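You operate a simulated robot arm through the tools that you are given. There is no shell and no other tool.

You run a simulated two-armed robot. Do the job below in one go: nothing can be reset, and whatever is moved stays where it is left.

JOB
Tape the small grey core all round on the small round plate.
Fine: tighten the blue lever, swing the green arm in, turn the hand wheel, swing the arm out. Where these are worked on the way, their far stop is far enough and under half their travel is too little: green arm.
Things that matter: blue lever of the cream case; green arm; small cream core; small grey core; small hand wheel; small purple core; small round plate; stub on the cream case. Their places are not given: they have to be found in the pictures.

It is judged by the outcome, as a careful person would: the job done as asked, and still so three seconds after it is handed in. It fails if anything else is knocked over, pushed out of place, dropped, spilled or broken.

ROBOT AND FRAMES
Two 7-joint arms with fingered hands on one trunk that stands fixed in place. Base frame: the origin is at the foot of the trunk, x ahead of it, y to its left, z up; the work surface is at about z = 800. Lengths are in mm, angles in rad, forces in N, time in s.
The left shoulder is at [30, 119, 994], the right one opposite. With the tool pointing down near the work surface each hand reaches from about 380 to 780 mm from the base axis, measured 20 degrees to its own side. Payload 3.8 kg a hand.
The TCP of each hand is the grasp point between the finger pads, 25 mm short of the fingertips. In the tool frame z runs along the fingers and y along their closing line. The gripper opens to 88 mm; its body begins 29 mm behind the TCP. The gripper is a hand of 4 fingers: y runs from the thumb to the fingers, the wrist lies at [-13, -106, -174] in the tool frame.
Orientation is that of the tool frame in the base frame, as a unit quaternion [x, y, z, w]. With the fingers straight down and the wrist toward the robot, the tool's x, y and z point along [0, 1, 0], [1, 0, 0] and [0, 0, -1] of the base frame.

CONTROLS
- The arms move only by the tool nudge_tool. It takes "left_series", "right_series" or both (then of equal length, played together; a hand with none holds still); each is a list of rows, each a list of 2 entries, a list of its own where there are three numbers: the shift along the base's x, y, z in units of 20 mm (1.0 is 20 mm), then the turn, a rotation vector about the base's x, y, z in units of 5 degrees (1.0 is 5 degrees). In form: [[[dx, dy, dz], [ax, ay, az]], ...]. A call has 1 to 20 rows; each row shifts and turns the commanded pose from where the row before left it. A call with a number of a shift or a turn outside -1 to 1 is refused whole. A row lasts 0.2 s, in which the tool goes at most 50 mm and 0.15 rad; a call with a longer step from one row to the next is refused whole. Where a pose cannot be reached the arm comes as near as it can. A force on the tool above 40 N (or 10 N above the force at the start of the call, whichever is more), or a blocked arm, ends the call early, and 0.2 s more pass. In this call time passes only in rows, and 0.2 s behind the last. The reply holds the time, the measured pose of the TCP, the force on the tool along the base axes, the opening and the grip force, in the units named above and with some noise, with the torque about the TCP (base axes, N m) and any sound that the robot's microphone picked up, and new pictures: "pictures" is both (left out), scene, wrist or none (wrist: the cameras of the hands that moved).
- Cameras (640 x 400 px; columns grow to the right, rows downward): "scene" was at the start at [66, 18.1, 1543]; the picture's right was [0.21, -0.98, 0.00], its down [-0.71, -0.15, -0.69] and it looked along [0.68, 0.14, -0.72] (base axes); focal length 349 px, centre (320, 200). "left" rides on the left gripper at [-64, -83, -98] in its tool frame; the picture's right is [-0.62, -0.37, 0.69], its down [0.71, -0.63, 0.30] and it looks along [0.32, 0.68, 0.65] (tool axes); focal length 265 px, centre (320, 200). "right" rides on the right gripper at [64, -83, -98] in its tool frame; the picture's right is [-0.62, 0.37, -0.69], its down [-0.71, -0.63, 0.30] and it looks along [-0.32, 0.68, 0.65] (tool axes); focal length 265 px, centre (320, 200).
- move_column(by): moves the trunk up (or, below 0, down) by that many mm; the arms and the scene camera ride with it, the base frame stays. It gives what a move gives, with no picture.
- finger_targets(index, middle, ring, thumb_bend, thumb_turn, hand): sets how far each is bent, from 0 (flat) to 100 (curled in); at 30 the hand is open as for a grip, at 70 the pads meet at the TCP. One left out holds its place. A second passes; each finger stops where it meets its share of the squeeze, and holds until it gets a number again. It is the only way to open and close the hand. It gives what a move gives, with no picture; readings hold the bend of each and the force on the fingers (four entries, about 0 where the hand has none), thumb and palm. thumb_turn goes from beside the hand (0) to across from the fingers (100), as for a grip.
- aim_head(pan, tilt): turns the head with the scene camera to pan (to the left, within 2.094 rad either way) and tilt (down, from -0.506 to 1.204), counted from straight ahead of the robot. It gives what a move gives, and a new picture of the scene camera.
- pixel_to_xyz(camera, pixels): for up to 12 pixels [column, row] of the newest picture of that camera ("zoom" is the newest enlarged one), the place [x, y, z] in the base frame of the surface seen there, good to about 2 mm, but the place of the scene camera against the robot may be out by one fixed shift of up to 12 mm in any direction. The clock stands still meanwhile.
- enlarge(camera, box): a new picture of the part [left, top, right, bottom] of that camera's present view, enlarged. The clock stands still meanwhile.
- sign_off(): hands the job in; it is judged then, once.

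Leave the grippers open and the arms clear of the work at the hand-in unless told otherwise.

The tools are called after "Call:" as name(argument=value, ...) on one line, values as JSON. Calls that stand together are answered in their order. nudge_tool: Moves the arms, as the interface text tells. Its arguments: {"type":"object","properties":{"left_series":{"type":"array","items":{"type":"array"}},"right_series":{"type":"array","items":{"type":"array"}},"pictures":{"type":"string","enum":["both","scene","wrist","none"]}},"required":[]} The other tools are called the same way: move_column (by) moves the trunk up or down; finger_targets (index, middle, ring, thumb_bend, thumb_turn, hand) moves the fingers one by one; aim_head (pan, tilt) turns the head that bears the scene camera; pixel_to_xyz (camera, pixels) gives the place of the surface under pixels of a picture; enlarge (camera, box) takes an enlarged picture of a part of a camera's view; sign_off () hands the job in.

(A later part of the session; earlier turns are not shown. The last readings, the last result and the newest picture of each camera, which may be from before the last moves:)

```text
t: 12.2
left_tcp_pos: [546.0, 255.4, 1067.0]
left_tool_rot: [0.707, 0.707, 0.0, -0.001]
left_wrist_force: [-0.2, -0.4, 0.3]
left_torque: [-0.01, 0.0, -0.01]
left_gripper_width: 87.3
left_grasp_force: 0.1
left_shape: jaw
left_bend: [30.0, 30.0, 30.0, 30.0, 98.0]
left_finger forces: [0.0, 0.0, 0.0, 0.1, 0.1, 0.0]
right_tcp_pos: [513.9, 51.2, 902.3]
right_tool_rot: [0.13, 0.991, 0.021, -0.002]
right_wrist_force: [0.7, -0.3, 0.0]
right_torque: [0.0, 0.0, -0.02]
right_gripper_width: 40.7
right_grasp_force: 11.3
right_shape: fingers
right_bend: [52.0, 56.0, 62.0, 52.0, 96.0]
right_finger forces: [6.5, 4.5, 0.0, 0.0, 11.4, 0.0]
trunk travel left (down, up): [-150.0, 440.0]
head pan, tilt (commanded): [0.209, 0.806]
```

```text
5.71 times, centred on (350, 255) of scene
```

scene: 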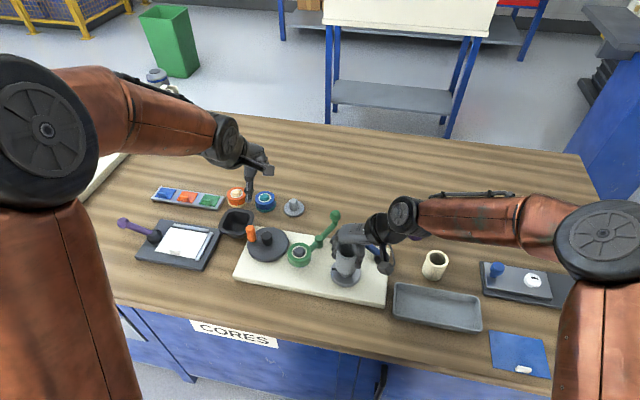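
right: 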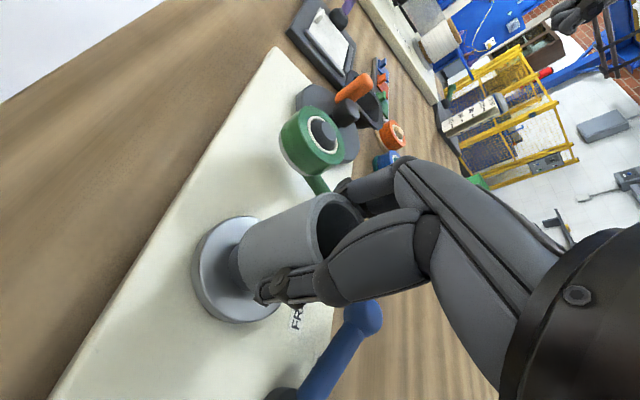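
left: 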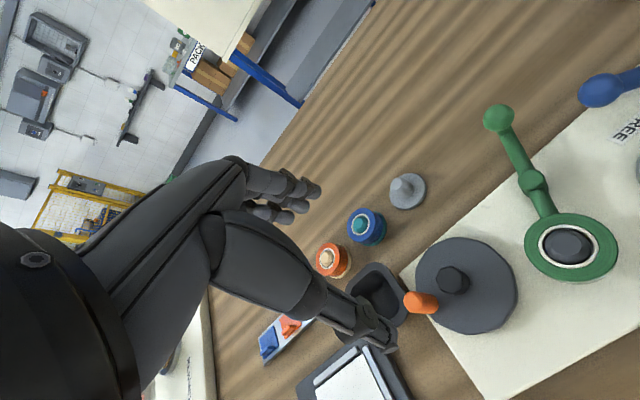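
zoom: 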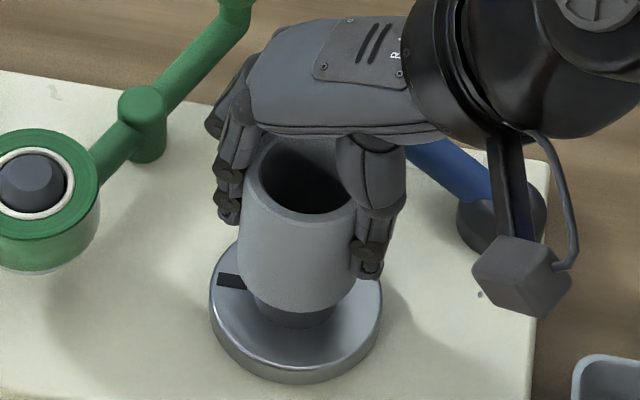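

It went over the stub top with no force. I continue down by 20 mm in small steps, watching the force.

Call:
nudge_tool(right_series=[[[0, 0, -0.25], [0, 0, 0]], [[0, 0, -0.25], [0, 0, 0]], [[0, 0, -0.25], [0, 0, 0]], [[0, 0, -0.25], [0, 0, 0]]], pictures="both")

Call:
enlarge(camera="scene", box=[310, 220, 390, 290])

```text
t: 13.2
left_tcp_pos: [546.0, 253.1, 1067.8]
left_tool_rot: [0.707, 0.707, 0.0, 0.0]
left_wrist_force: [-0.2, 0.1, 0.2]
left_torque: [0.0, -0.02, 0.03]
left_gripper_width: 87.6
left_grasp_force: 0.0
left_shape: jaw
left_bend: [30.0, 30.0, 30.0, 30.0, 98.0]
left_finger forces: [0.0, 0.1, 0.0, 0.0, 0.1, 0.0]
right_tcp_pos: [513.3, 52.0, 881.4]
right_tool_rot: [0.13, 0.991, 0.022, -0.003]
right_wrist_force: [-1.2, -2.0, 2.7]
right_torque: [-0.05, -0.03, -0.04]
right_gripper_width: 40.2
right_grasp_force: 11.0
right_shape: fingers
right_bend: [53.0, 56.0, 62.0, 52.0, 96.0]
right_finger forces: [6.3, 4.3, 0.1, 0.0, 12.2, 0.0]
trunk travel left (down, up): [-150.0, 440.0]
head pan, tilt (commanded): [0.209, 0.806]
```

scene: 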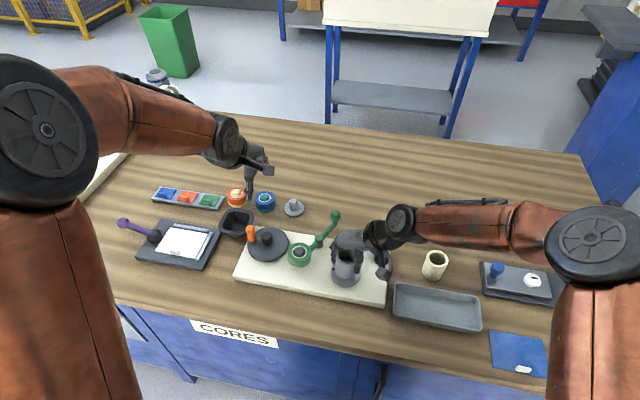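
right: 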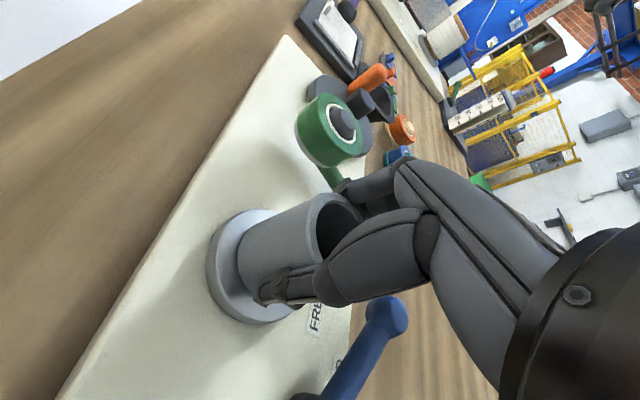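

```text
5.71 times, centred on (350, 255) of scene
```

zoom: 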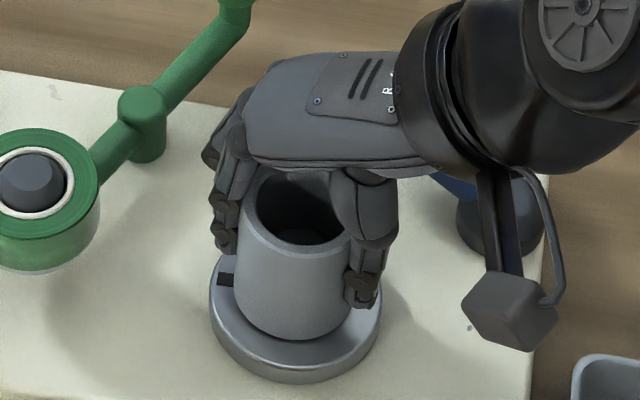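

Nearly seated, with light contact force. I go down 3 more mm.

Call:
nudge_tool(right_series=[[[0, 0, -0.08], [0, 0, 0]], [[0, 0, -0.08], [0, 0, 0]]], pictures="none")

```text
t: 13.8
left_tcp_pos: [546.1, 254.0, 1067.5]
left_tool_rot: [0.707, 0.708, 0.0, 0.0]
left_wrist_force: [-0.4, -0.1, 0.2]
left_torque: [0.01, -0.03, -0.02]
left_gripper_width: 87.8
left_grasp_force: 0.0
left_shape: jaw
left_bend: [30.0, 30.0, 30.0, 30.0, 98.0]
left_finger forces: [0.1, 0.1, 0.1, 0.0, 0.0, 0.0]
right_tcp_pos: [511.4, 52.6, 879.0]
right_tool_rot: [0.131, 0.991, 0.022, -0.002]
right_wrist_force: [-1.8, 0.2, 9.5]
right_torque: [-0.08, -0.02, -0.01]
right_gripper_width: 40.2
right_grasp_force: 12.6
right_shape: fingers
right_bend: [53.0, 57.0, 62.0, 52.0, 96.0]
right_finger forces: [7.4, 4.6, 0.1, 0.0, 12.2, 0.1]
trunk travel left (down, up): [-150.0, 440.0]
head pan, tilt (commanded): [0.209, 0.806]
```

The upward force has grown to 9.5 N: the core is seated on the turntable. I open the hand.

Call:
finger_targets(hand="right", index=36, middle=36, ring=36, thumb_bend=36)

Call:
enlarge(camera="scene", box=[300, 200, 420, 300])

```text
t: 14.8
left_tcp_pos: [546.0, 253.7, 1067.9]
left_tool_rot: [0.707, 0.707, 0.0, 0.001]
left_wrist_force: [0.1, 0.6, 0.4]
left_torque: [0.02, 0.02, 0.0]
left_gripper_width: 87.3
left_grasp_force: 0.0
left_shape: jaw
left_bend: [30.0, 30.0, 30.0, 30.0, 98.0]
left_finger forces: [0.0, 0.1, 0.0, 0.1, 0.1, 0.0]
right_tcp_pos: [513.2, 51.4, 878.6]
right_tool_rot: [0.131, 0.991, 0.022, -0.004]
right_wrist_force: [-0.1, -0.6, 0.1]
right_torque: [0.02, 0.0, 0.01]
right_gripper_width: 71.9
right_grasp_force: 0.1
right_shape: fingers
right_bend: [36.0, 36.0, 36.0, 36.0, 97.0]
right_finger forces: [0.1, 0.1, 0.0, 0.0, 0.1, 0.0]
trunk travel left (down, up): [-150.0, 440.0]
head pan, tilt (commanded): [0.209, 0.806]
```

```text
4.00 times, centred on (360, 250) of scene
```

zoom: 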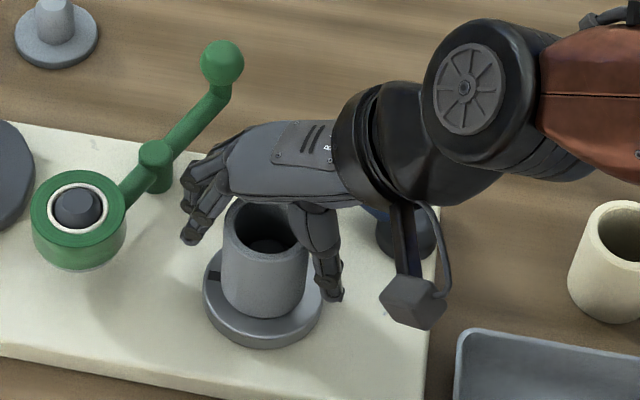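

The core stands free on the stub. I lift the hand straight up 100 mm.

Call:
nudge_tool(right_series=[[[0, 0, 0.5], [0, 0, 0]], [[0, 0, 0.8], [0, 0, 0]], [[0, 0, 0.9], [0, 0, 0]], [[0, 0, 0.9], [0, 0, 0]], [[0, 0, 0.9], [0, 0, 0]], [[0, 0, 0.9], [0, 0, 0]]], pictures="both")

```text
t: 16.2
left_tcp_pos: [547.6, 255.4, 1067.3]
left_tool_rot: [0.707, 0.707, 0.0, 0.001]
left_wrist_force: [0.1, -0.2, 0.2]
left_torque: [0.02, -0.01, 0.01]
left_gripper_width: 87.7
left_grasp_force: 0.1
left_shape: jaw
left_bend: [30.0, 30.0, 30.0, 30.0, 98.0]
left_finger forces: [0.1, 0.1, 0.0, 0.1, 0.1, 0.1]
right_tcp_pos: [511.8, 50.3, 977.6]
right_tool_rot: [0.13, 0.991, 0.022, -0.004]
right_wrist_force: [-0.3, 0.7, 0.9]
right_torque: [0.02, 0.0, 0.02]
right_gripper_width: 71.8
right_grasp_force: 0.1
right_shape: fingers
right_bend: [36.0, 36.0, 36.0, 36.0, 97.0]
right_finger forces: [0.0, 0.0, 0.0, 0.0, 0.0, 0.0]
trunk travel left (down, up): [-150.0, 440.0]
head pan, tilt (commanded): [0.209, 0.806]
```

scene: 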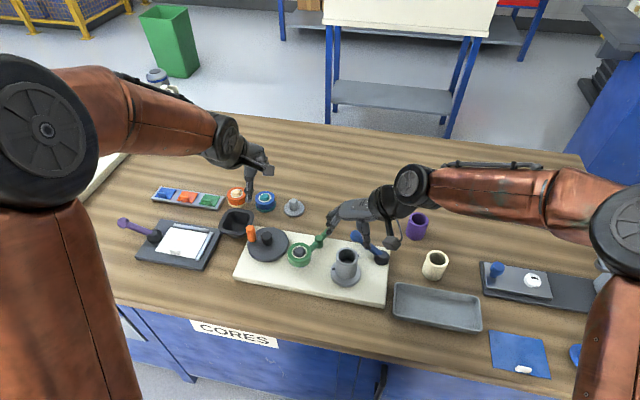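
right: 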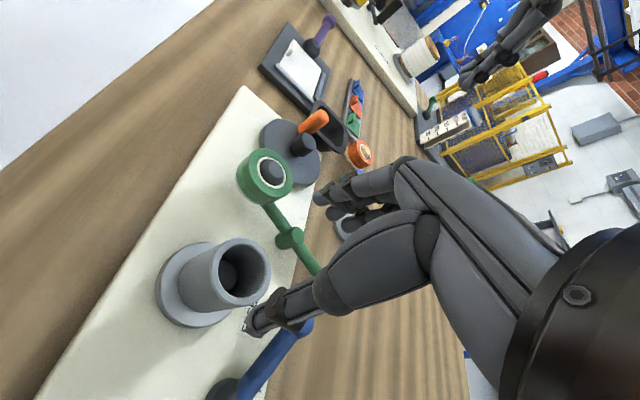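

The core stands well on the stub. Next, the blue lever: I move the right hand back to the right, to about (530, −68, 970), so its camera sees lever and labels well.

Call:
nudge_tool(right_series=[[[0.13, -1, 0], [0, 0, 0]], [[0.13, -1, 0], [0, 0, 0]], [[0.13, -1, 0], [0, 0, 0]], [[0.13, -1, 0], [0, 0, 0]], [[0.13, -1, 0], [0, 0, 0]], [[0.13, -0.9, 0], [-0.5, 0, 0]]], pictures="both")

Call:
enlarge(camera="right", box=[180, 120, 400, 300])

Call:
enlarge(camera="scene", box=[310, 210, 420, 300])

```text
t: 17.6
left_tcp_pos: [546.8, 254.1, 1066.6]
left_tool_rot: [0.707, 0.707, 0.0, 0.001]
left_wrist_force: [-0.7, -0.2, -0.4]
left_torque: [-0.01, 0.01, 0.02]
left_gripper_width: 87.7
left_grasp_force: 0.1
left_shape: jaw
left_bend: [30.0, 30.0, 30.0, 30.0, 98.0]
left_finger forces: [0.0, 0.0, 0.0, 0.0, 0.0, 0.1]
right_tcp_pos: [526.4, -67.5, 977.1]
right_tool_rot: [0.13, 0.991, 0.0, 0.0]
right_wrist_force: [-0.4, -0.6, -0.1]
right_torque: [-0.02, 0.01, -0.01]
right_gripper_width: 71.8
right_grasp_force: 0.0
right_shape: fingers
right_bend: [36.0, 36.0, 36.0, 36.0, 97.0]
right_finger forces: [0.0, 0.1, 0.0, 0.1, 0.0, 0.0]
trunk travel left (down, up): [-150.0, 440.0]
head pan, tilt (commanded): [0.209, 0.806]
```

scene: 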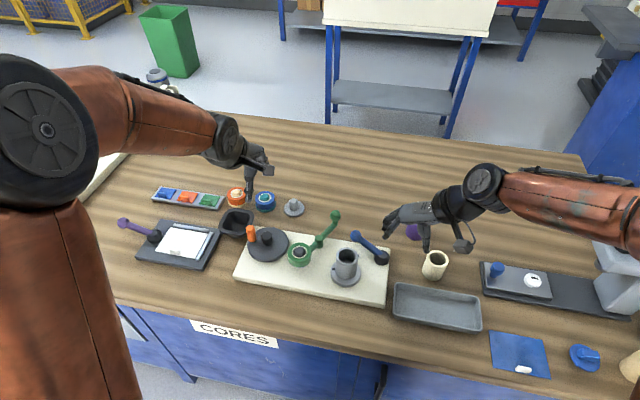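
right: 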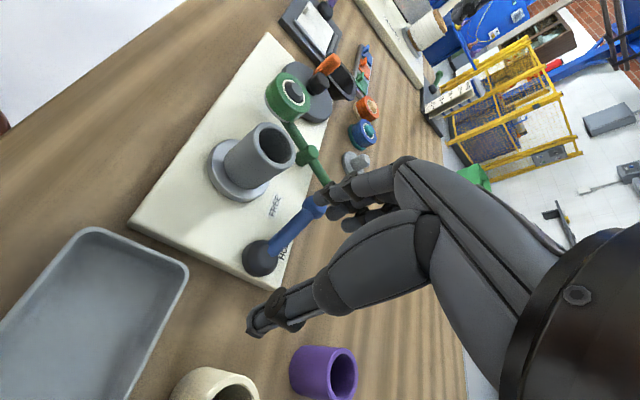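

```text
2.22 times, centred on (290, 210) of right
```

zoom: 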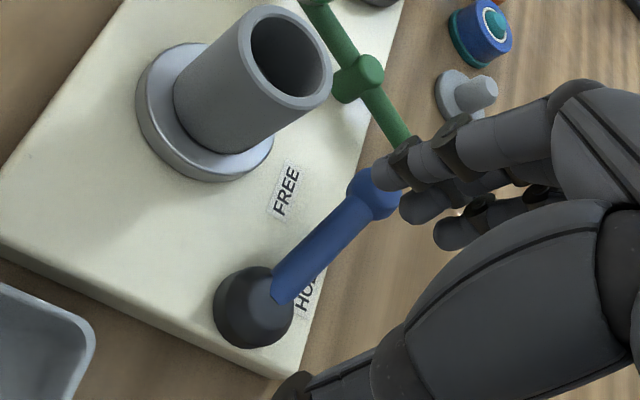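

```text
4.44 times, centred on (365, 255) of scene
```

zoom: 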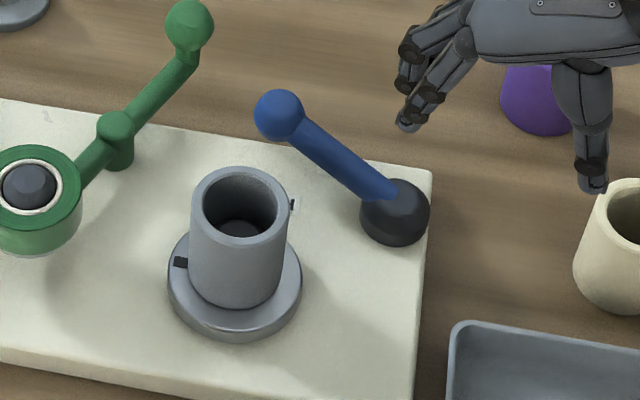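

Call:
pixel_to_xyz(camera="zoom", pixels=[[280, 115], [262, 115], [298, 115], [280, 98], [280, 132], [395, 190], [370, 210], [422, 212], [395, 240], [345, 160], [320, 145], [193, 25]])

Call:
pixel_to_xyz(camera="right", pixels=[[310, 205], [318, 208], [304, 207], [262, 250], [250, 255], [270, 262], [258, 270], [290, 228], [281, 236], [283, 255], [277, 205], [306, 218]])

```text
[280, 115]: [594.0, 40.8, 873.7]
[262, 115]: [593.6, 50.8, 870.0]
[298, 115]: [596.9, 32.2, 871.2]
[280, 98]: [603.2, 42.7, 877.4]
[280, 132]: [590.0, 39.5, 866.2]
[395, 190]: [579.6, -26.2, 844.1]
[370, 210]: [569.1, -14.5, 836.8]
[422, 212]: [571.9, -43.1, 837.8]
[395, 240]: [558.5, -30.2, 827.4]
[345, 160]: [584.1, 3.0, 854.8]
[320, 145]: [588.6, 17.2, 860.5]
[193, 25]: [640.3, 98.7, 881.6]
```

```text
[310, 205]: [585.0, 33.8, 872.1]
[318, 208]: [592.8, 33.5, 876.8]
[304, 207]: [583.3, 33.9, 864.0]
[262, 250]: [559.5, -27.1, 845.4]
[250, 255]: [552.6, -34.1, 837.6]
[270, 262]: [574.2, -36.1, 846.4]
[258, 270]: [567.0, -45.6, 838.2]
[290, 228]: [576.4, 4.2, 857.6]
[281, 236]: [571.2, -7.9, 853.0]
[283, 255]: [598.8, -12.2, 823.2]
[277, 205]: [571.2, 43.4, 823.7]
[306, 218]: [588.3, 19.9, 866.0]
```

The core sits flat on the turntable. Lever ball centre is about (595, 40, 866) and its hub about (571, −29); it must swing toward HOLD (clockwise from above). Before choosing how to push it, I check my hand's own outline.

Call:
enlarge(camera="scene", box=[370, 150, 510, 270])

```text
3.33 times, centred on (440, 210) of scene
```

zoom: 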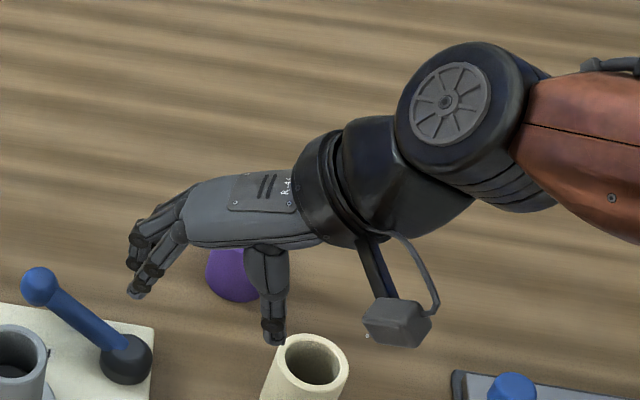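

Call:
pixel_to_xyz(camera="zoom", pixels=[[136, 290], [150, 268], [180, 225], [200, 240], [250, 240], [268, 265], [275, 335], [310, 235], [350, 238], [275, 215], [330, 200], [400, 320]])

Call:
pixel_to_xyz(camera="zoom", pixels=[[400, 340], [380, 200], [440, 215], [130, 265], [145, 225], [260, 300], [285, 300], [375, 270], [365, 320], [430, 100], [340, 150], [215, 195]])

```text
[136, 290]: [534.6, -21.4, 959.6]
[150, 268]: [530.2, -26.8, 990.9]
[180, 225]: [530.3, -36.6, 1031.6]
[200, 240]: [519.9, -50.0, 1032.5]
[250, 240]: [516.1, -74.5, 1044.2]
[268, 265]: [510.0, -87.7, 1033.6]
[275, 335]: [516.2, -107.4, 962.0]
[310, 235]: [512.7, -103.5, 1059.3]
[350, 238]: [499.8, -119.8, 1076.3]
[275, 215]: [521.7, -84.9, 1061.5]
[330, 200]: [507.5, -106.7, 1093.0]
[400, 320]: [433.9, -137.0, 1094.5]
```

```text
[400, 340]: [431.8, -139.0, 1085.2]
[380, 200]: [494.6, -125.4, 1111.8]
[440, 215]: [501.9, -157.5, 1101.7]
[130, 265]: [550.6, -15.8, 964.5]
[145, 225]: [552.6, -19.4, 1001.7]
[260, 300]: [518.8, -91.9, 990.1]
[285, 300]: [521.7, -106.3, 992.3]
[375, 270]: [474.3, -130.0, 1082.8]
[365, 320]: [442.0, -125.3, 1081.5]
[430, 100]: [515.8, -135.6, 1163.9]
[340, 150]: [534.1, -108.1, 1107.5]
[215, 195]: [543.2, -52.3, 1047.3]
```

My hand's outline shows the palm underside is ~57 mm above the TCP, so it can reach over the ball without touching the core. I plan: turn the hand back to wrist-toward-robot (−75° about z) and move above the ball at (595, 40), z≈960.

Call:
nudge_tool(right_series=[[[0.23, 0.36, -0.05], [0, 0, -1]], [[0.23, 0.36, -0.05], [0, 0, -1]], [[0.23, 0.36, -0.05], [0, 0, -1]], [[0.23, 0.36, -0.05], [0, 0, -1]], [[0.23, 0.36, -0.05], [0, 0, -1]], [[0.23, 0.36, -0.05], [0, 0, -1]], [[0.23, 0.36, -0.05], [0, 0, -1]], [[0.23, 0.36, -0.05], [0, 0, -1]], [[0.23, 0.36, -0.05], [0, 0, -1]], [[0.23, 0.36, -0.05], [0, 0, -1]], [[0.23, 0.36, -0.05], [0, 0, -1]], [[0.23, 0.36, -0.05], [0, 0, -1]], [[0.23, 0.36, -0.05], [0, 0, -1]], [[0.23, 0.36, -0.05], [0, 0, -1]], [[0.23, 0.36, -0.05], [0, 0, -1]]], pictures="none")

Call:
finger_targets(hand="right", index=45, middle=45, ring=45, thumb_bend=45)

Call:
enlarge(camera="scene", box=[310, 180, 430, 290])

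Call:
enlarge(camera="right", box=[120, 80, 480, 380])

```text
t: 20.8
left_tcp_pos: [546.4, 253.4, 1066.8]
left_tool_rot: [0.707, 0.707, 0.001, 0.0]
left_wrist_force: [0.6, 0.0, -0.8]
left_torque: [-0.01, 0.02, 0.01]
left_gripper_width: 87.5
left_grasp_force: 0.1
left_shape: jaw
left_bend: [30.0, 30.0, 30.0, 30.0, 98.0]
left_finger forces: [0.1, 0.0, 0.1, 0.0, 0.1, 0.0]
right_tcp_pos: [598.4, 41.1, 960.9]
right_tool_rot: [0.708, 0.706, -0.001, 0.0]
right_wrist_force: [0.8, -1.1, 0.0]
right_torque: [0.01, -0.03, -0.04]
right_gripper_width: 71.4
right_grasp_force: 0.2
right_shape: fingers
right_bend: [36.0, 36.0, 36.0, 36.0, 97.0]
right_finger forces: [0.1, 0.0, 0.0, 0.0, 0.0, 0.0]
trunk travel left (down, up): [-150.0, 440.0]
head pan, tilt (commanded): [0.209, 0.806]
```

```text
t: 21.8
left_tcp_pos: [546.1, 253.2, 1067.8]
left_tool_rot: [0.707, 0.707, 0.0, 0.0]
left_wrist_force: [-0.7, 0.2, 0.4]
left_torque: [0.03, 0.01, 0.0]
left_gripper_width: 87.7
left_grasp_force: 0.1
left_shape: jaw
left_bend: [30.0, 30.0, 30.0, 30.0, 98.0]
left_finger forces: [0.0, 0.0, 0.0, 0.0, 0.1, 0.0]
right_tcp_pos: [597.1, 41.0, 959.5]
right_tool_rot: [0.707, 0.707, 0.001, 0.0]
right_wrist_force: [-0.1, -0.2, -0.5]
right_torque: [0.01, 0.04, 0.02]
right_gripper_width: 53.0
right_grasp_force: 0.1
right_shape: fingers
right_bend: [45.0, 45.0, 45.0, 45.0, 97.0]
right_finger forces: [0.0, 0.0, 0.0, 0.0, 0.1, 0.1]
trunk travel left (down, up): [-150.0, 440.0]
head pan, tilt (commanded): [0.209, 0.806]
```

```text
3.64 times, centred on (370, 235) of scene
```

zoom: 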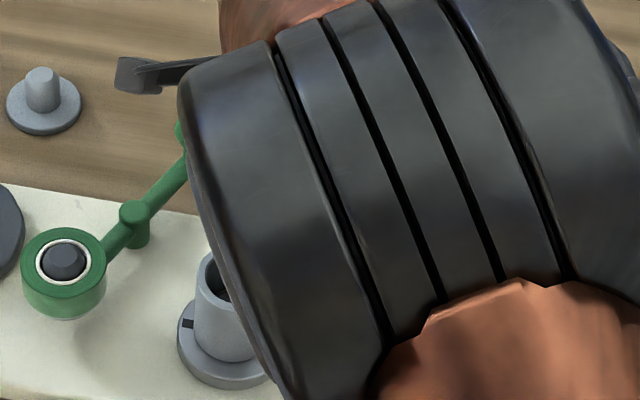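

```text
1.33 times, centred on (300, 230) of right
```

zoom: 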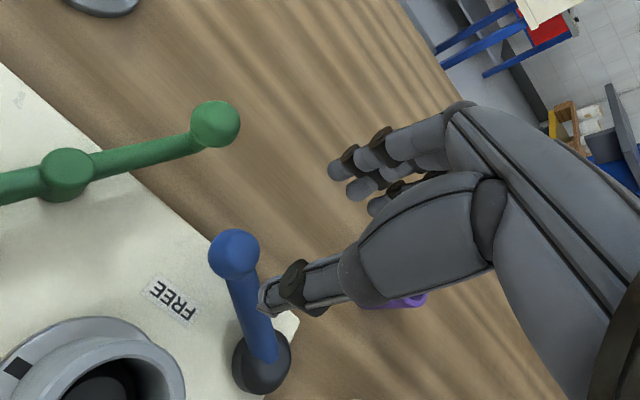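

The scene view is partly blocked by the forearm, but the wrist view shows ball and lever. I measure the ball again from here.

Call:
pixel_to_xyz(camera="right", pixels=[[250, 240], [240, 250], [258, 250], [250, 258], [260, 240], [280, 330], [268, 340], [290, 335], [265, 290], [190, 280], [235, 143], [225, 145]])

```text
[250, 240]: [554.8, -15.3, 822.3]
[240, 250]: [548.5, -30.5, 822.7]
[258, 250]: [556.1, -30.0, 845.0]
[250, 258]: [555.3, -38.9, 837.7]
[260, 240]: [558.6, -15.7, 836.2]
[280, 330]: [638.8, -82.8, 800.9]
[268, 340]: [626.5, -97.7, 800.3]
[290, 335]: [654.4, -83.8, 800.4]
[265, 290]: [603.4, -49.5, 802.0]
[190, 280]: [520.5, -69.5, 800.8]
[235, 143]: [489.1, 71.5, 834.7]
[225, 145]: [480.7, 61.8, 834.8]
```

That query used an older right picture; I query the zoomed one instead.

Call:
pixel_to_xyz(camera="zoom", pixels=[[235, 255], [220, 250], [250, 250], [235, 235], [235, 270], [255, 330], [262, 365], [245, 300], [215, 125], [65, 170], [270, 295], [340, 165]])

```text
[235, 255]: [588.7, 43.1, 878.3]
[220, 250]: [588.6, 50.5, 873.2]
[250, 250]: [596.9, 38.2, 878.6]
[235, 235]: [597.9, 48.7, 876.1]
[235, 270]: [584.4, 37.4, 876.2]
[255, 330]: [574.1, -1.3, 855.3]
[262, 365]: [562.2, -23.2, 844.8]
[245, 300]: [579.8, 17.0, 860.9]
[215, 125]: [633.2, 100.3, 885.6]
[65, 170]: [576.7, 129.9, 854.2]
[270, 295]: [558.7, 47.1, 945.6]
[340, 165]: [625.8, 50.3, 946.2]
```

Ball centre ≈ (593.5, 41, 866). I shift −3.5 mm in x and lower 92 mm so the ball lies between thumb and fingers.

Call:
nudge_tool(right_series=[[[-0.18, 0, -0.8], [0, 0, 0]], [[0, 0, -0.8], [0, 0, 0]], [[0, 0, -0.8], [0, 0, 0]], [[0, 0, -0.8], [0, 0, 0]], [[0, 0, -0.7], [0, 0, 0]], [[0, 0, -0.7], [0, 0, 0]]], pictures="both")

```text
t: 23.2
left_tcp_pos: [547.2, 253.3, 1067.9]
left_tool_rot: [0.707, 0.707, 0.0, 0.001]
left_wrist_force: [0.1, 0.0, 0.4]
left_torque: [0.01, 0.04, 0.01]
left_gripper_width: 87.8
left_grasp_force: 0.0
left_shape: jaw
left_bend: [30.0, 30.0, 30.0, 30.0, 98.0]
left_finger forces: [0.1, 0.0, 0.0, 0.1, 0.0, 0.0]
right_tcp_pos: [593.5, 40.5, 868.1]
right_tool_rot: [0.707, 0.707, 0.0, 0.0]
right_wrist_force: [-0.2, 0.8, 0.1]
right_torque: [-0.02, 0.02, 0.01]
right_gripper_width: 53.2
right_grasp_force: 0.1
right_shape: fingers
right_bend: [45.0, 45.0, 45.0, 45.0, 97.0]
right_finger forces: [0.1, 0.0, 0.0, 0.0, 0.0, 0.0]
trunk travel left (down, up): [-150.0, 440.0]
head pan, tilt (commanded): [0.209, 0.806]
```

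scene: 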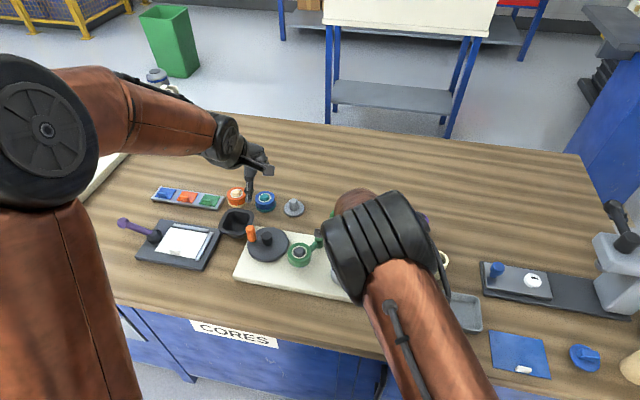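
right: 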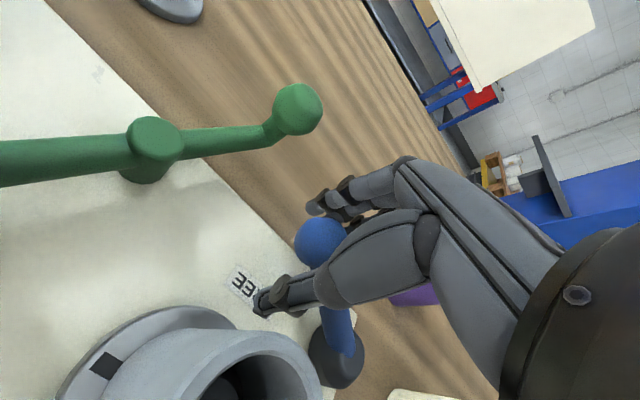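

The ball is between thumb and index finger. I close the hand on it.

Call:
finger_targets(hand="right", index=64, middle=64, ring=60, thumb_bend=64)

Call:
enlarge(camera="right", box=[180, 150, 420, 350])

```text
t: 24.2
left_tcp_pos: [547.3, 252.7, 1067.2]
left_tool_rot: [0.707, 0.707, 0.0, 0.0]
left_wrist_force: [0.6, 0.1, -0.2]
left_torque: [0.04, 0.0, 0.02]
left_gripper_width: 87.6
left_grasp_force: 0.1
left_shape: jaw
left_bend: [30.0, 30.0, 30.0, 30.0, 98.0]
left_finger forces: [0.0, 0.0, 0.0, 0.1, 0.0, 0.0]
right_tcp_pos: [594.1, 41.2, 868.7]
right_tool_rot: [0.707, 0.708, 0.001, 0.001]
right_wrist_force: [2.1, -0.3, -1.1]
right_torque: [-0.02, 0.01, 0.0]
right_gripper_width: 15.4
right_grasp_force: 1.3
right_shape: fingers
right_bend: [61.0, 64.0, 60.0, 63.0, 97.0]
right_finger forces: [2.4, 0.0, 0.0, 0.1, 0.9, 0.1]
trunk travel left (down, up): [-150.0, 440.0]
head pan, tilt (commanded): [0.209, 0.806]
```

```text
2.00 times, centred on (300, 250) of right
```

zoom: 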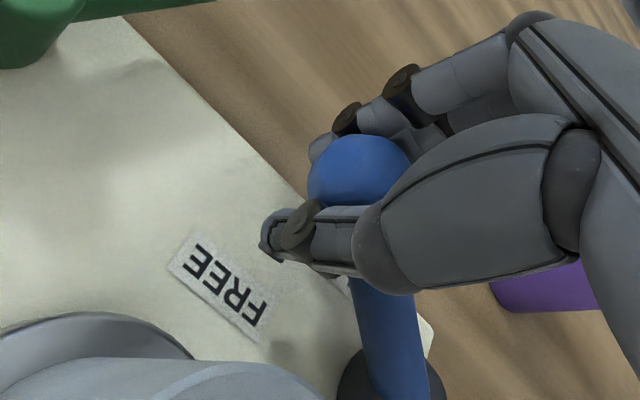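

Thumb is on the near side of the lever just at the ball, fingers on the far side. I start swinging it clockwise about its hub: first 20° in four 5° arc steps, turning the hand half as much.

Call:
nudge_tool(right_series=[[[0.305, -0.11, 0], [0, 0, -0.5]], [[0.29, -0.14, 0], [0, 0, -0.5]], [[0.28, -0.16, 0], [0, 0, -0.5]], [[0.265, -0.185, 0], [0, 0, -0.5]]], pictures="both")

```text
t: 25.2
left_tcp_pos: [546.0, 253.3, 1066.3]
left_tool_rot: [0.708, 0.707, 0.0, 0.0]
left_wrist_force: [0.4, -0.6, -0.2]
left_torque: [0.0, 0.0, 0.0]
left_gripper_width: 87.7
left_grasp_force: 0.1
left_shape: jaw
left_bend: [30.0, 30.0, 30.0, 30.0, 98.0]
left_finger forces: [0.0, 0.0, 0.0, 0.1, 0.1, 0.0]
right_tcp_pos: [617.5, 28.6, 868.7]
right_tool_rot: [0.766, 0.643, 0.0, 0.0]
right_wrist_force: [-0.5, 0.9, -0.2]
right_torque: [0.0, -0.02, -0.02]
right_gripper_width: 15.0
right_grasp_force: 1.9
right_shape: fingers
right_bend: [63.0, 64.0, 60.0, 62.0, 97.0]
right_finger forces: [0.9, 0.0, 0.0, 0.0, 2.4, 0.1]
trunk travel left (down, up): [-150.0, 440.0]
head pan, tilt (commanded): [0.209, 0.806]
```

scene: 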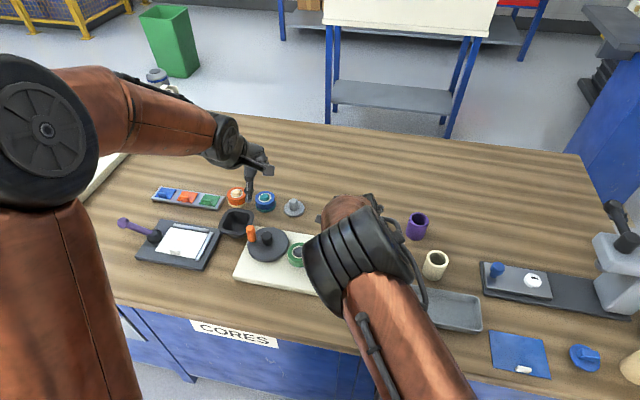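
right: 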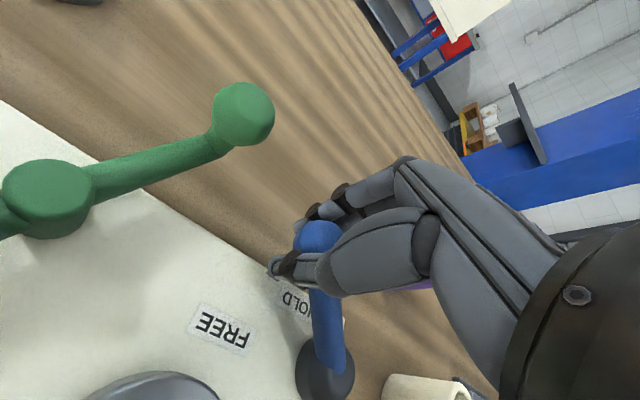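

The lever follows easily (about 20° moved; the HOLD label is now in sight). I go on with 20° more.

Call:
nudge_tool(right_series=[[[0.245, -0.21, 0], [0, 0, -0.5]], [[0.225, -0.23, 0], [0, 0, -0.5]], [[0.21, -0.25, 0], [0, 0, -0.5]], [[0.185, -0.265, 0], [0, 0, -0.5]]], pictures="wrist")

```text
t: 26.2
left_tcp_pos: [546.6, 254.1, 1066.9]
left_tool_rot: [0.707, 0.707, 0.0, 0.0]
left_wrist_force: [-1.0, 0.5, -0.3]
left_torque: [0.0, 0.01, 0.0]
left_gripper_width: 87.4
left_grasp_force: 0.0
left_shape: jaw
left_bend: [30.0, 30.0, 30.0, 30.0, 98.0]
left_finger forces: [0.0, 0.1, 0.1, 0.0, 0.0, 0.0]
right_tcp_pos: [633.9, 9.4, 868.2]
right_tool_rot: [0.819, 0.574, 0.0, 0.0]
right_wrist_force: [0.0, 2.3, -0.3]
right_torque: [0.02, 0.02, -0.04]
right_gripper_width: 14.6
right_grasp_force: 1.5
right_shape: fingers
right_bend: [63.0, 64.0, 60.0, 62.0, 96.0]
right_finger forces: [0.9, 0.0, 0.0, 0.0, 2.4, 0.1]
trunk travel left (down, up): [-150.0, 440.0]
head pan, tilt (commanded): [0.209, 0.806]
```

right: 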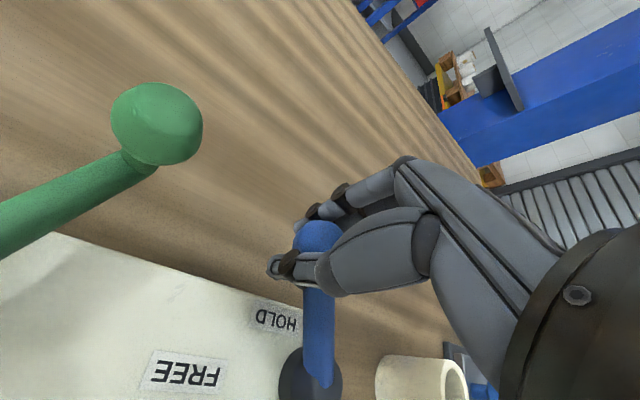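

Lever now at roughly 32°. I go on in smaller steps looking for the stop.

Call:
nudge_tool(right_series=[[[0.16, -0.28, 0], [0, 0, -0.5]], [[0.135, -0.29, 0], [0, 0, -0.5]]], pictures="wrist")

```text
t: 26.8
left_tcp_pos: [545.8, 254.3, 1066.7]
left_tool_rot: [0.707, 0.707, -0.001, 0.0]
left_wrist_force: [0.2, -0.1, 0.0]
left_torque: [-0.02, -0.02, 0.01]
left_gripper_width: 87.7
left_grasp_force: 0.1
left_shape: jaw
left_bend: [30.0, 30.0, 30.0, 30.0, 98.0]
left_finger forces: [0.0, 0.0, 0.0, 0.0, 0.0, 0.0]
right_tcp_pos: [639.3, -0.8, 869.1]
right_tool_rot: [0.843, 0.537, 0.0, 0.001]
right_wrist_force: [0.0, 3.1, -0.1]
right_torque: [-0.01, -0.01, -0.03]
right_gripper_width: 14.7
right_grasp_force: 2.2
right_shape: fingers
right_bend: [63.0, 64.0, 60.0, 62.0, 96.0]
right_finger forces: [1.3, 0.0, 0.1, 0.0, 3.0, 0.0]
trunk travel left (down, up): [-150.0, 440.0]
head pan, tilt (commanded): [0.209, 0.806]
```

right: 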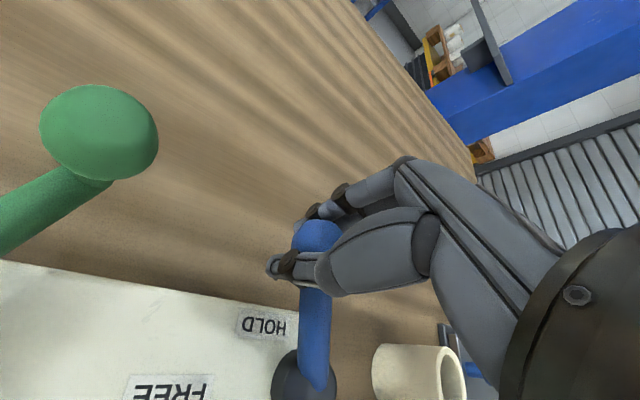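

Call:
nudge_tool(right_series=[[[0.11, -0.305, 0], [0, 0, -0.5]], [[0.08, -0.31, 0], [0, 0, -0.5]]], pictures="wrist")

```text
t: 27.4
left_tcp_pos: [546.4, 254.9, 1066.7]
left_tool_rot: [0.707, 0.707, 0.0, 0.0]
left_wrist_force: [-0.2, -0.2, -0.8]
left_torque: [0.02, -0.01, -0.03]
left_gripper_width: 87.6
left_grasp_force: 0.1
left_shape: jaw
left_bend: [30.0, 30.0, 30.0, 30.0, 98.0]
left_finger forces: [0.0, 0.0, 0.0, 0.0, 0.0, 0.0]
right_tcp_pos: [643.2, -12.7, 869.6]
right_tool_rot: [0.866, 0.5, -0.001, -0.001]
right_wrist_force: [0.6, 5.8, -0.6]
right_torque: [0.04, -0.02, -0.04]
right_gripper_width: 15.6
right_grasp_force: 2.2
right_shape: fingers
right_bend: [63.0, 64.0, 60.0, 62.0, 95.0]
right_finger forces: [0.7, 0.0, 0.0, 0.0, 4.2, 0.0]
trunk travel left (down, up): [-150.0, 440.0]
head pan, tilt (commanded): [0.209, 0.806]
```

right: 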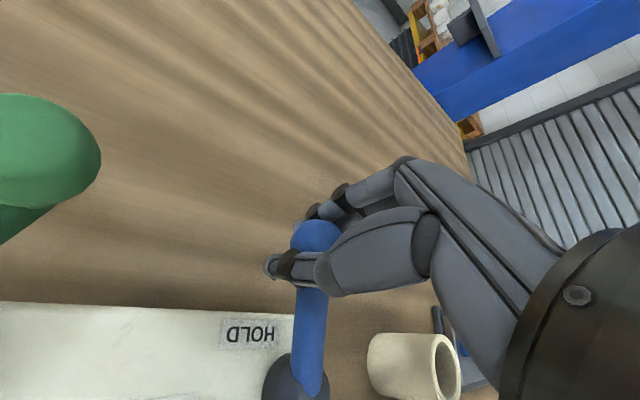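

Force grows slowly (5.8 N). I go on two more steps.

Call:
nudge_tool(right_series=[[[0.055, -0.32, 0], [0, 0, -0.5]], [[0.025, -0.32, 0], [0, 0, -0.5]]], pictures="wrist")

```text
t: 28.0
left_tcp_pos: [546.2, 254.4, 1066.4]
left_tool_rot: [0.707, 0.707, 0.0, 0.0]
left_wrist_force: [0.0, -0.1, -0.3]
left_torque: [-0.02, 0.0, -0.02]
left_gripper_width: 87.6
left_grasp_force: 0.1
left_shape: jaw
left_bend: [30.0, 30.0, 30.0, 30.0, 98.0]
left_finger forces: [0.0, 0.0, 0.0, 0.0, 0.0, 0.1]
right_tcp_pos: [644.6, -26.2, 868.5]
right_tool_rot: [0.887, 0.461, 0.0, 0.0]
right_wrist_force: [0.2, 5.6, 1.6]
right_torque: [0.04, 0.05, -0.07]
right_gripper_width: 15.8
right_grasp_force: 2.8
right_shape: fingers
right_bend: [63.0, 64.0, 60.0, 62.0, 95.0]
right_finger forces: [0.6, 0.0, 0.0, 0.0, 4.8, 0.0]
trunk travel left (down, up): [-150.0, 440.0]
head pan, tilt (commanded): [0.209, 0.806]
```

right: 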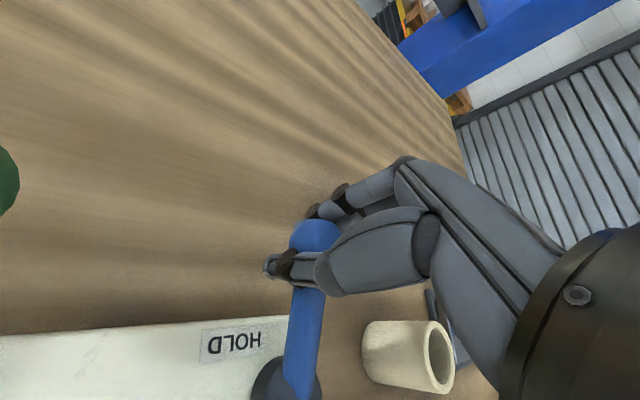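

Lever at about 3°, still moving. I continue along the arc with two more 5° steps at a time.

Call:
nudge_tool(right_series=[[[0, -0.325, 0], [0, 0, -0.5]], [[-0.03, -0.32, 0], [0, 0, -0.5]]], pictures="wrist")

```text
t: 28.6
left_tcp_pos: [546.4, 255.4, 1066.3]
left_tool_rot: [0.707, 0.707, 0.0, 0.0]
left_wrist_force: [0.2, 0.1, 0.1]
left_torque: [-0.02, -0.02, -0.03]
left_gripper_width: 87.6
left_grasp_force: 0.0
left_shape: jaw
left_bend: [30.0, 30.0, 30.0, 30.0, 98.0]
left_finger forces: [0.0, 0.0, 0.0, 0.0, 0.1, 0.0]
right_tcp_pos: [644.2, -37.4, 869.8]
right_tool_rot: [0.906, 0.424, 0.001, 0.0]
right_wrist_force: [-1.0, 10.5, 1.3]
right_torque: [0.07, 0.0, -0.06]
right_gripper_width: 18.5
right_grasp_force: 3.8
right_shape: fingers
right_bend: [64.0, 64.0, 60.0, 60.0, 94.0]
right_finger forces: [0.0, 0.0, 0.0, 0.0, 8.1, 0.0]
trunk travel left (down, up): [-150.0, 440.0]
head pan, tilt (commanded): [0.209, 0.806]
```

right: 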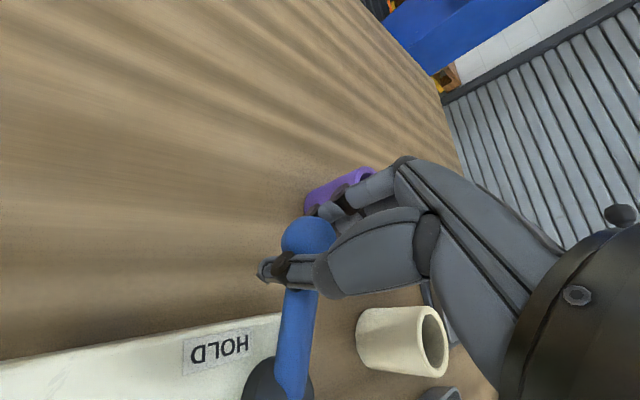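

Force is up to 10.5 N and the ball lags the hand. I measure the lever angle from ball and hub in the picture.

Call:
pixel_to_xyz(camera="right", pixels=[[305, 230], [298, 240], [312, 225], [300, 300], [295, 330], [280, 375], [285, 350], [263, 380], [215, 350]])

```text
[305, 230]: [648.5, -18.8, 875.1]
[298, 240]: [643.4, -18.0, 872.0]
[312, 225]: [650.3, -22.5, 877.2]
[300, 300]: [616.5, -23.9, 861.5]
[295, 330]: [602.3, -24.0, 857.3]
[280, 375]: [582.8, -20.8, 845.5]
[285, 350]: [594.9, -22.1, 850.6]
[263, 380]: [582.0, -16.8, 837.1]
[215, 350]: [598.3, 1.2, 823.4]
```

The lever points nearly straight ahead (angle about 0–2°) while the hand has gone beyond: likely the stop. I push one more small step to be sure and re-measure.

Call:
nudge_tool(right_series=[[[-0.03, -0.3, 0], [0, 0, -0.3]], [[-0.04, -0.2, 0], [0, 0, 0]]], pictures="wrist")

Call:
pixel_to_xyz(camera="right", pixels=[[305, 230], [298, 240], [312, 225], [295, 300], [290, 330], [285, 350]])

```text
t: 29.2
left_tcp_pos: [547.1, 254.5, 1066.9]
left_tool_rot: [0.707, 0.708, 0.0, 0.001]
left_wrist_force: [1.2, -0.6, -0.5]
left_torque: [0.0, 0.03, -0.01]
left_gripper_width: 87.4
left_grasp_force: 0.0
left_shape: jaw
left_bend: [30.0, 30.0, 30.0, 30.0, 98.0]
left_finger forces: [0.0, 0.0, 0.0, 0.1, 0.1, 0.0]
right_tcp_pos: [644.3, -46.4, 868.9]
right_tool_rot: [0.911, 0.412, 0.001, 0.0]
right_wrist_force: [-1.1, 19.4, 1.8]
right_torque: [0.13, -0.01, -0.18]
right_gripper_width: 26.1
right_grasp_force: 8.3
right_shape: fingers
right_bend: [64.0, 64.0, 60.0, 55.0, 90.0]
right_finger forces: [0.0, 0.0, 0.0, 0.0, 16.6, 0.0]
trunk travel left (down, up): [-150.0, 440.0]
head pan, tilt (commanded): [0.209, 0.806]
```

right: 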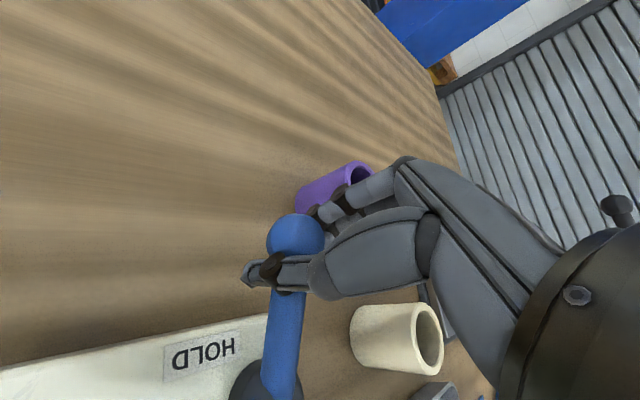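

```text
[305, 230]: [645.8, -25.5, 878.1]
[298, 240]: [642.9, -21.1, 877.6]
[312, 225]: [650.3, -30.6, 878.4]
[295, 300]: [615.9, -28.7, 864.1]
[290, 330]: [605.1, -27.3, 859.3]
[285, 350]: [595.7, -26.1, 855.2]
```

The lever did not follow further (thumb pressed back at 16.6 N): it is at its HOLD stop. I back off 12 mm in +y to relieve the force without moving the lever, staying clear of the purple core.

Call:
nudge_tool(right_series=[[[0, 0.45, 0], [0, 0, 0]]], pictures="none")

Call:
finger_targets(hand="right", index=52, middle=52, ring=52, thumb_bend=48)

Call:
enlarge(camera="right", box=[160, 120, 480, 400])

```text
t: 29.6
left_tcp_pos: [545.5, 255.1, 1067.9]
left_tool_rot: [0.707, 0.708, -0.001, 0.0]
left_wrist_force: [0.2, 0.1, -0.1]
left_torque: [0.0, -0.02, 0.02]
left_gripper_width: 87.4
left_grasp_force: 0.0
left_shape: jaw
left_bend: [30.0, 30.0, 30.0, 30.0, 98.0]
left_finger forces: [0.0, 0.1, 0.0, 0.0, 0.0, 0.1]
right_tcp_pos: [643.3, -41.5, 869.1]
right_tool_rot: [0.912, 0.409, -0.001, 0.001]
right_wrist_force: [-1.0, 10.6, 1.8]
right_torque: [0.09, -0.02, -0.09]
right_gripper_width: 21.4
right_grasp_force: 5.2
right_shape: fingers
right_bend: [64.0, 64.0, 60.0, 58.0, 92.0]
right_finger forces: [0.1, 0.0, 0.1, 0.0, 10.3, 0.1]
trunk travel left (down, up): [-150.0, 440.0]
head pan, tilt (commanded): [0.209, 0.806]
```

```text
t: 30.6
left_tcp_pos: [546.8, 254.1, 1066.7]
left_tool_rot: [0.707, 0.707, 0.0, 0.0]
left_wrist_force: [0.4, -0.5, 0.0]
left_torque: [-0.01, 0.04, 0.01]
left_gripper_width: 87.7
left_grasp_force: 0.0
left_shape: jaw
left_bend: [30.0, 30.0, 30.0, 30.0, 98.0]
left_finger forces: [0.1, 0.0, 0.1, 0.1, 0.1, 0.0]
right_tcp_pos: [642.4, -39.9, 868.1]
right_tool_rot: [0.912, 0.41, -0.001, 0.0]
right_wrist_force: [1.3, 1.5, 0.1]
right_torque: [0.04, -0.03, -0.06]
right_gripper_width: 41.7
right_grasp_force: 1.5
right_shape: fingers
right_bend: [52.0, 52.0, 52.0, 48.0, 95.0]
right_finger forces: [0.0, 0.0, 0.1, 0.0, 2.2, 0.1]
trunk travel left (down, up): [-150.0, 440.0]
head pan, tilt (commanded): [0.209, 0.806]
```

```text
1.43 times, centred on (320, 260) of right
```

zoom: 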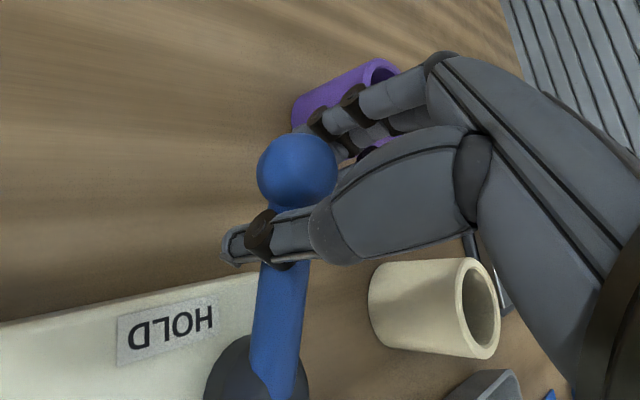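

I move 5 mm in +y to free the thumb from the rod and then raise the hand by 100 mm.

Call:
nudge_tool(right_series=[[[-0.1, 0.25, 0], [0, 0, 0]], [[0, 0, 0.3], [0, 0, 0]], [[0, 0, 0.6], [0, 0, 0]], [[0, 0, 0.9], [0, 0, 0]], [[0, 0, 1], [0, 0, 0]], [[0, 0, 1], [0, 0, 0]], [[0, 0, 1], [0, 0, 0]]], pictures="both")

```text
t: 32.2
left_tcp_pos: [546.0, 254.0, 1067.6]
left_tool_rot: [0.707, 0.707, 0.0, 0.0]
left_wrist_force: [-0.7, -1.1, 0.3]
left_torque: [-0.02, 0.0, 0.01]
left_gripper_width: 87.4
left_grasp_force: 0.1
left_shape: jaw
left_bend: [30.0, 30.0, 30.0, 30.0, 98.0]
left_finger forces: [0.0, 0.1, 0.0, 0.0, 0.0, 0.1]
right_tcp_pos: [639.8, -34.0, 965.7]
right_tool_rot: [0.911, 0.411, 0.0, 0.001]
right_wrist_force: [-0.1, 0.5, -0.2]
right_torque: [0.02, -0.04, -0.03]
right_gripper_width: 41.5
right_grasp_force: 0.0
right_shape: fingers
right_bend: [52.0, 52.0, 52.0, 48.0, 97.0]
right_finger forces: [0.1, 0.0, 0.0, 0.1, 0.2, 0.1]
trunk travel left (down, up): [-150.0, 440.0]
head pan, tilt (commanded): [0.209, 0.806]
```

scene: 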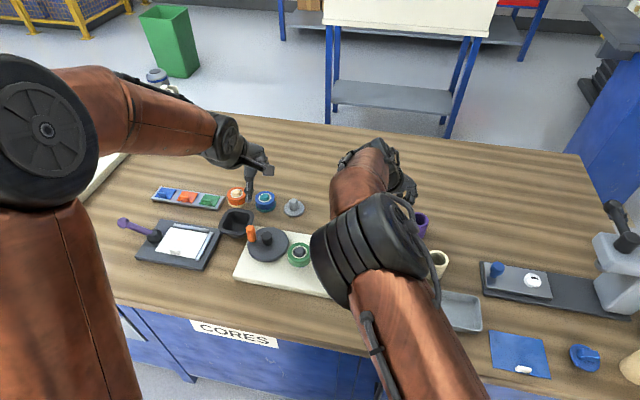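
right: 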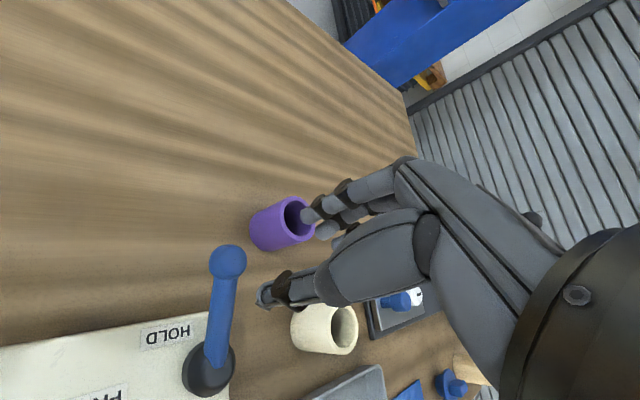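

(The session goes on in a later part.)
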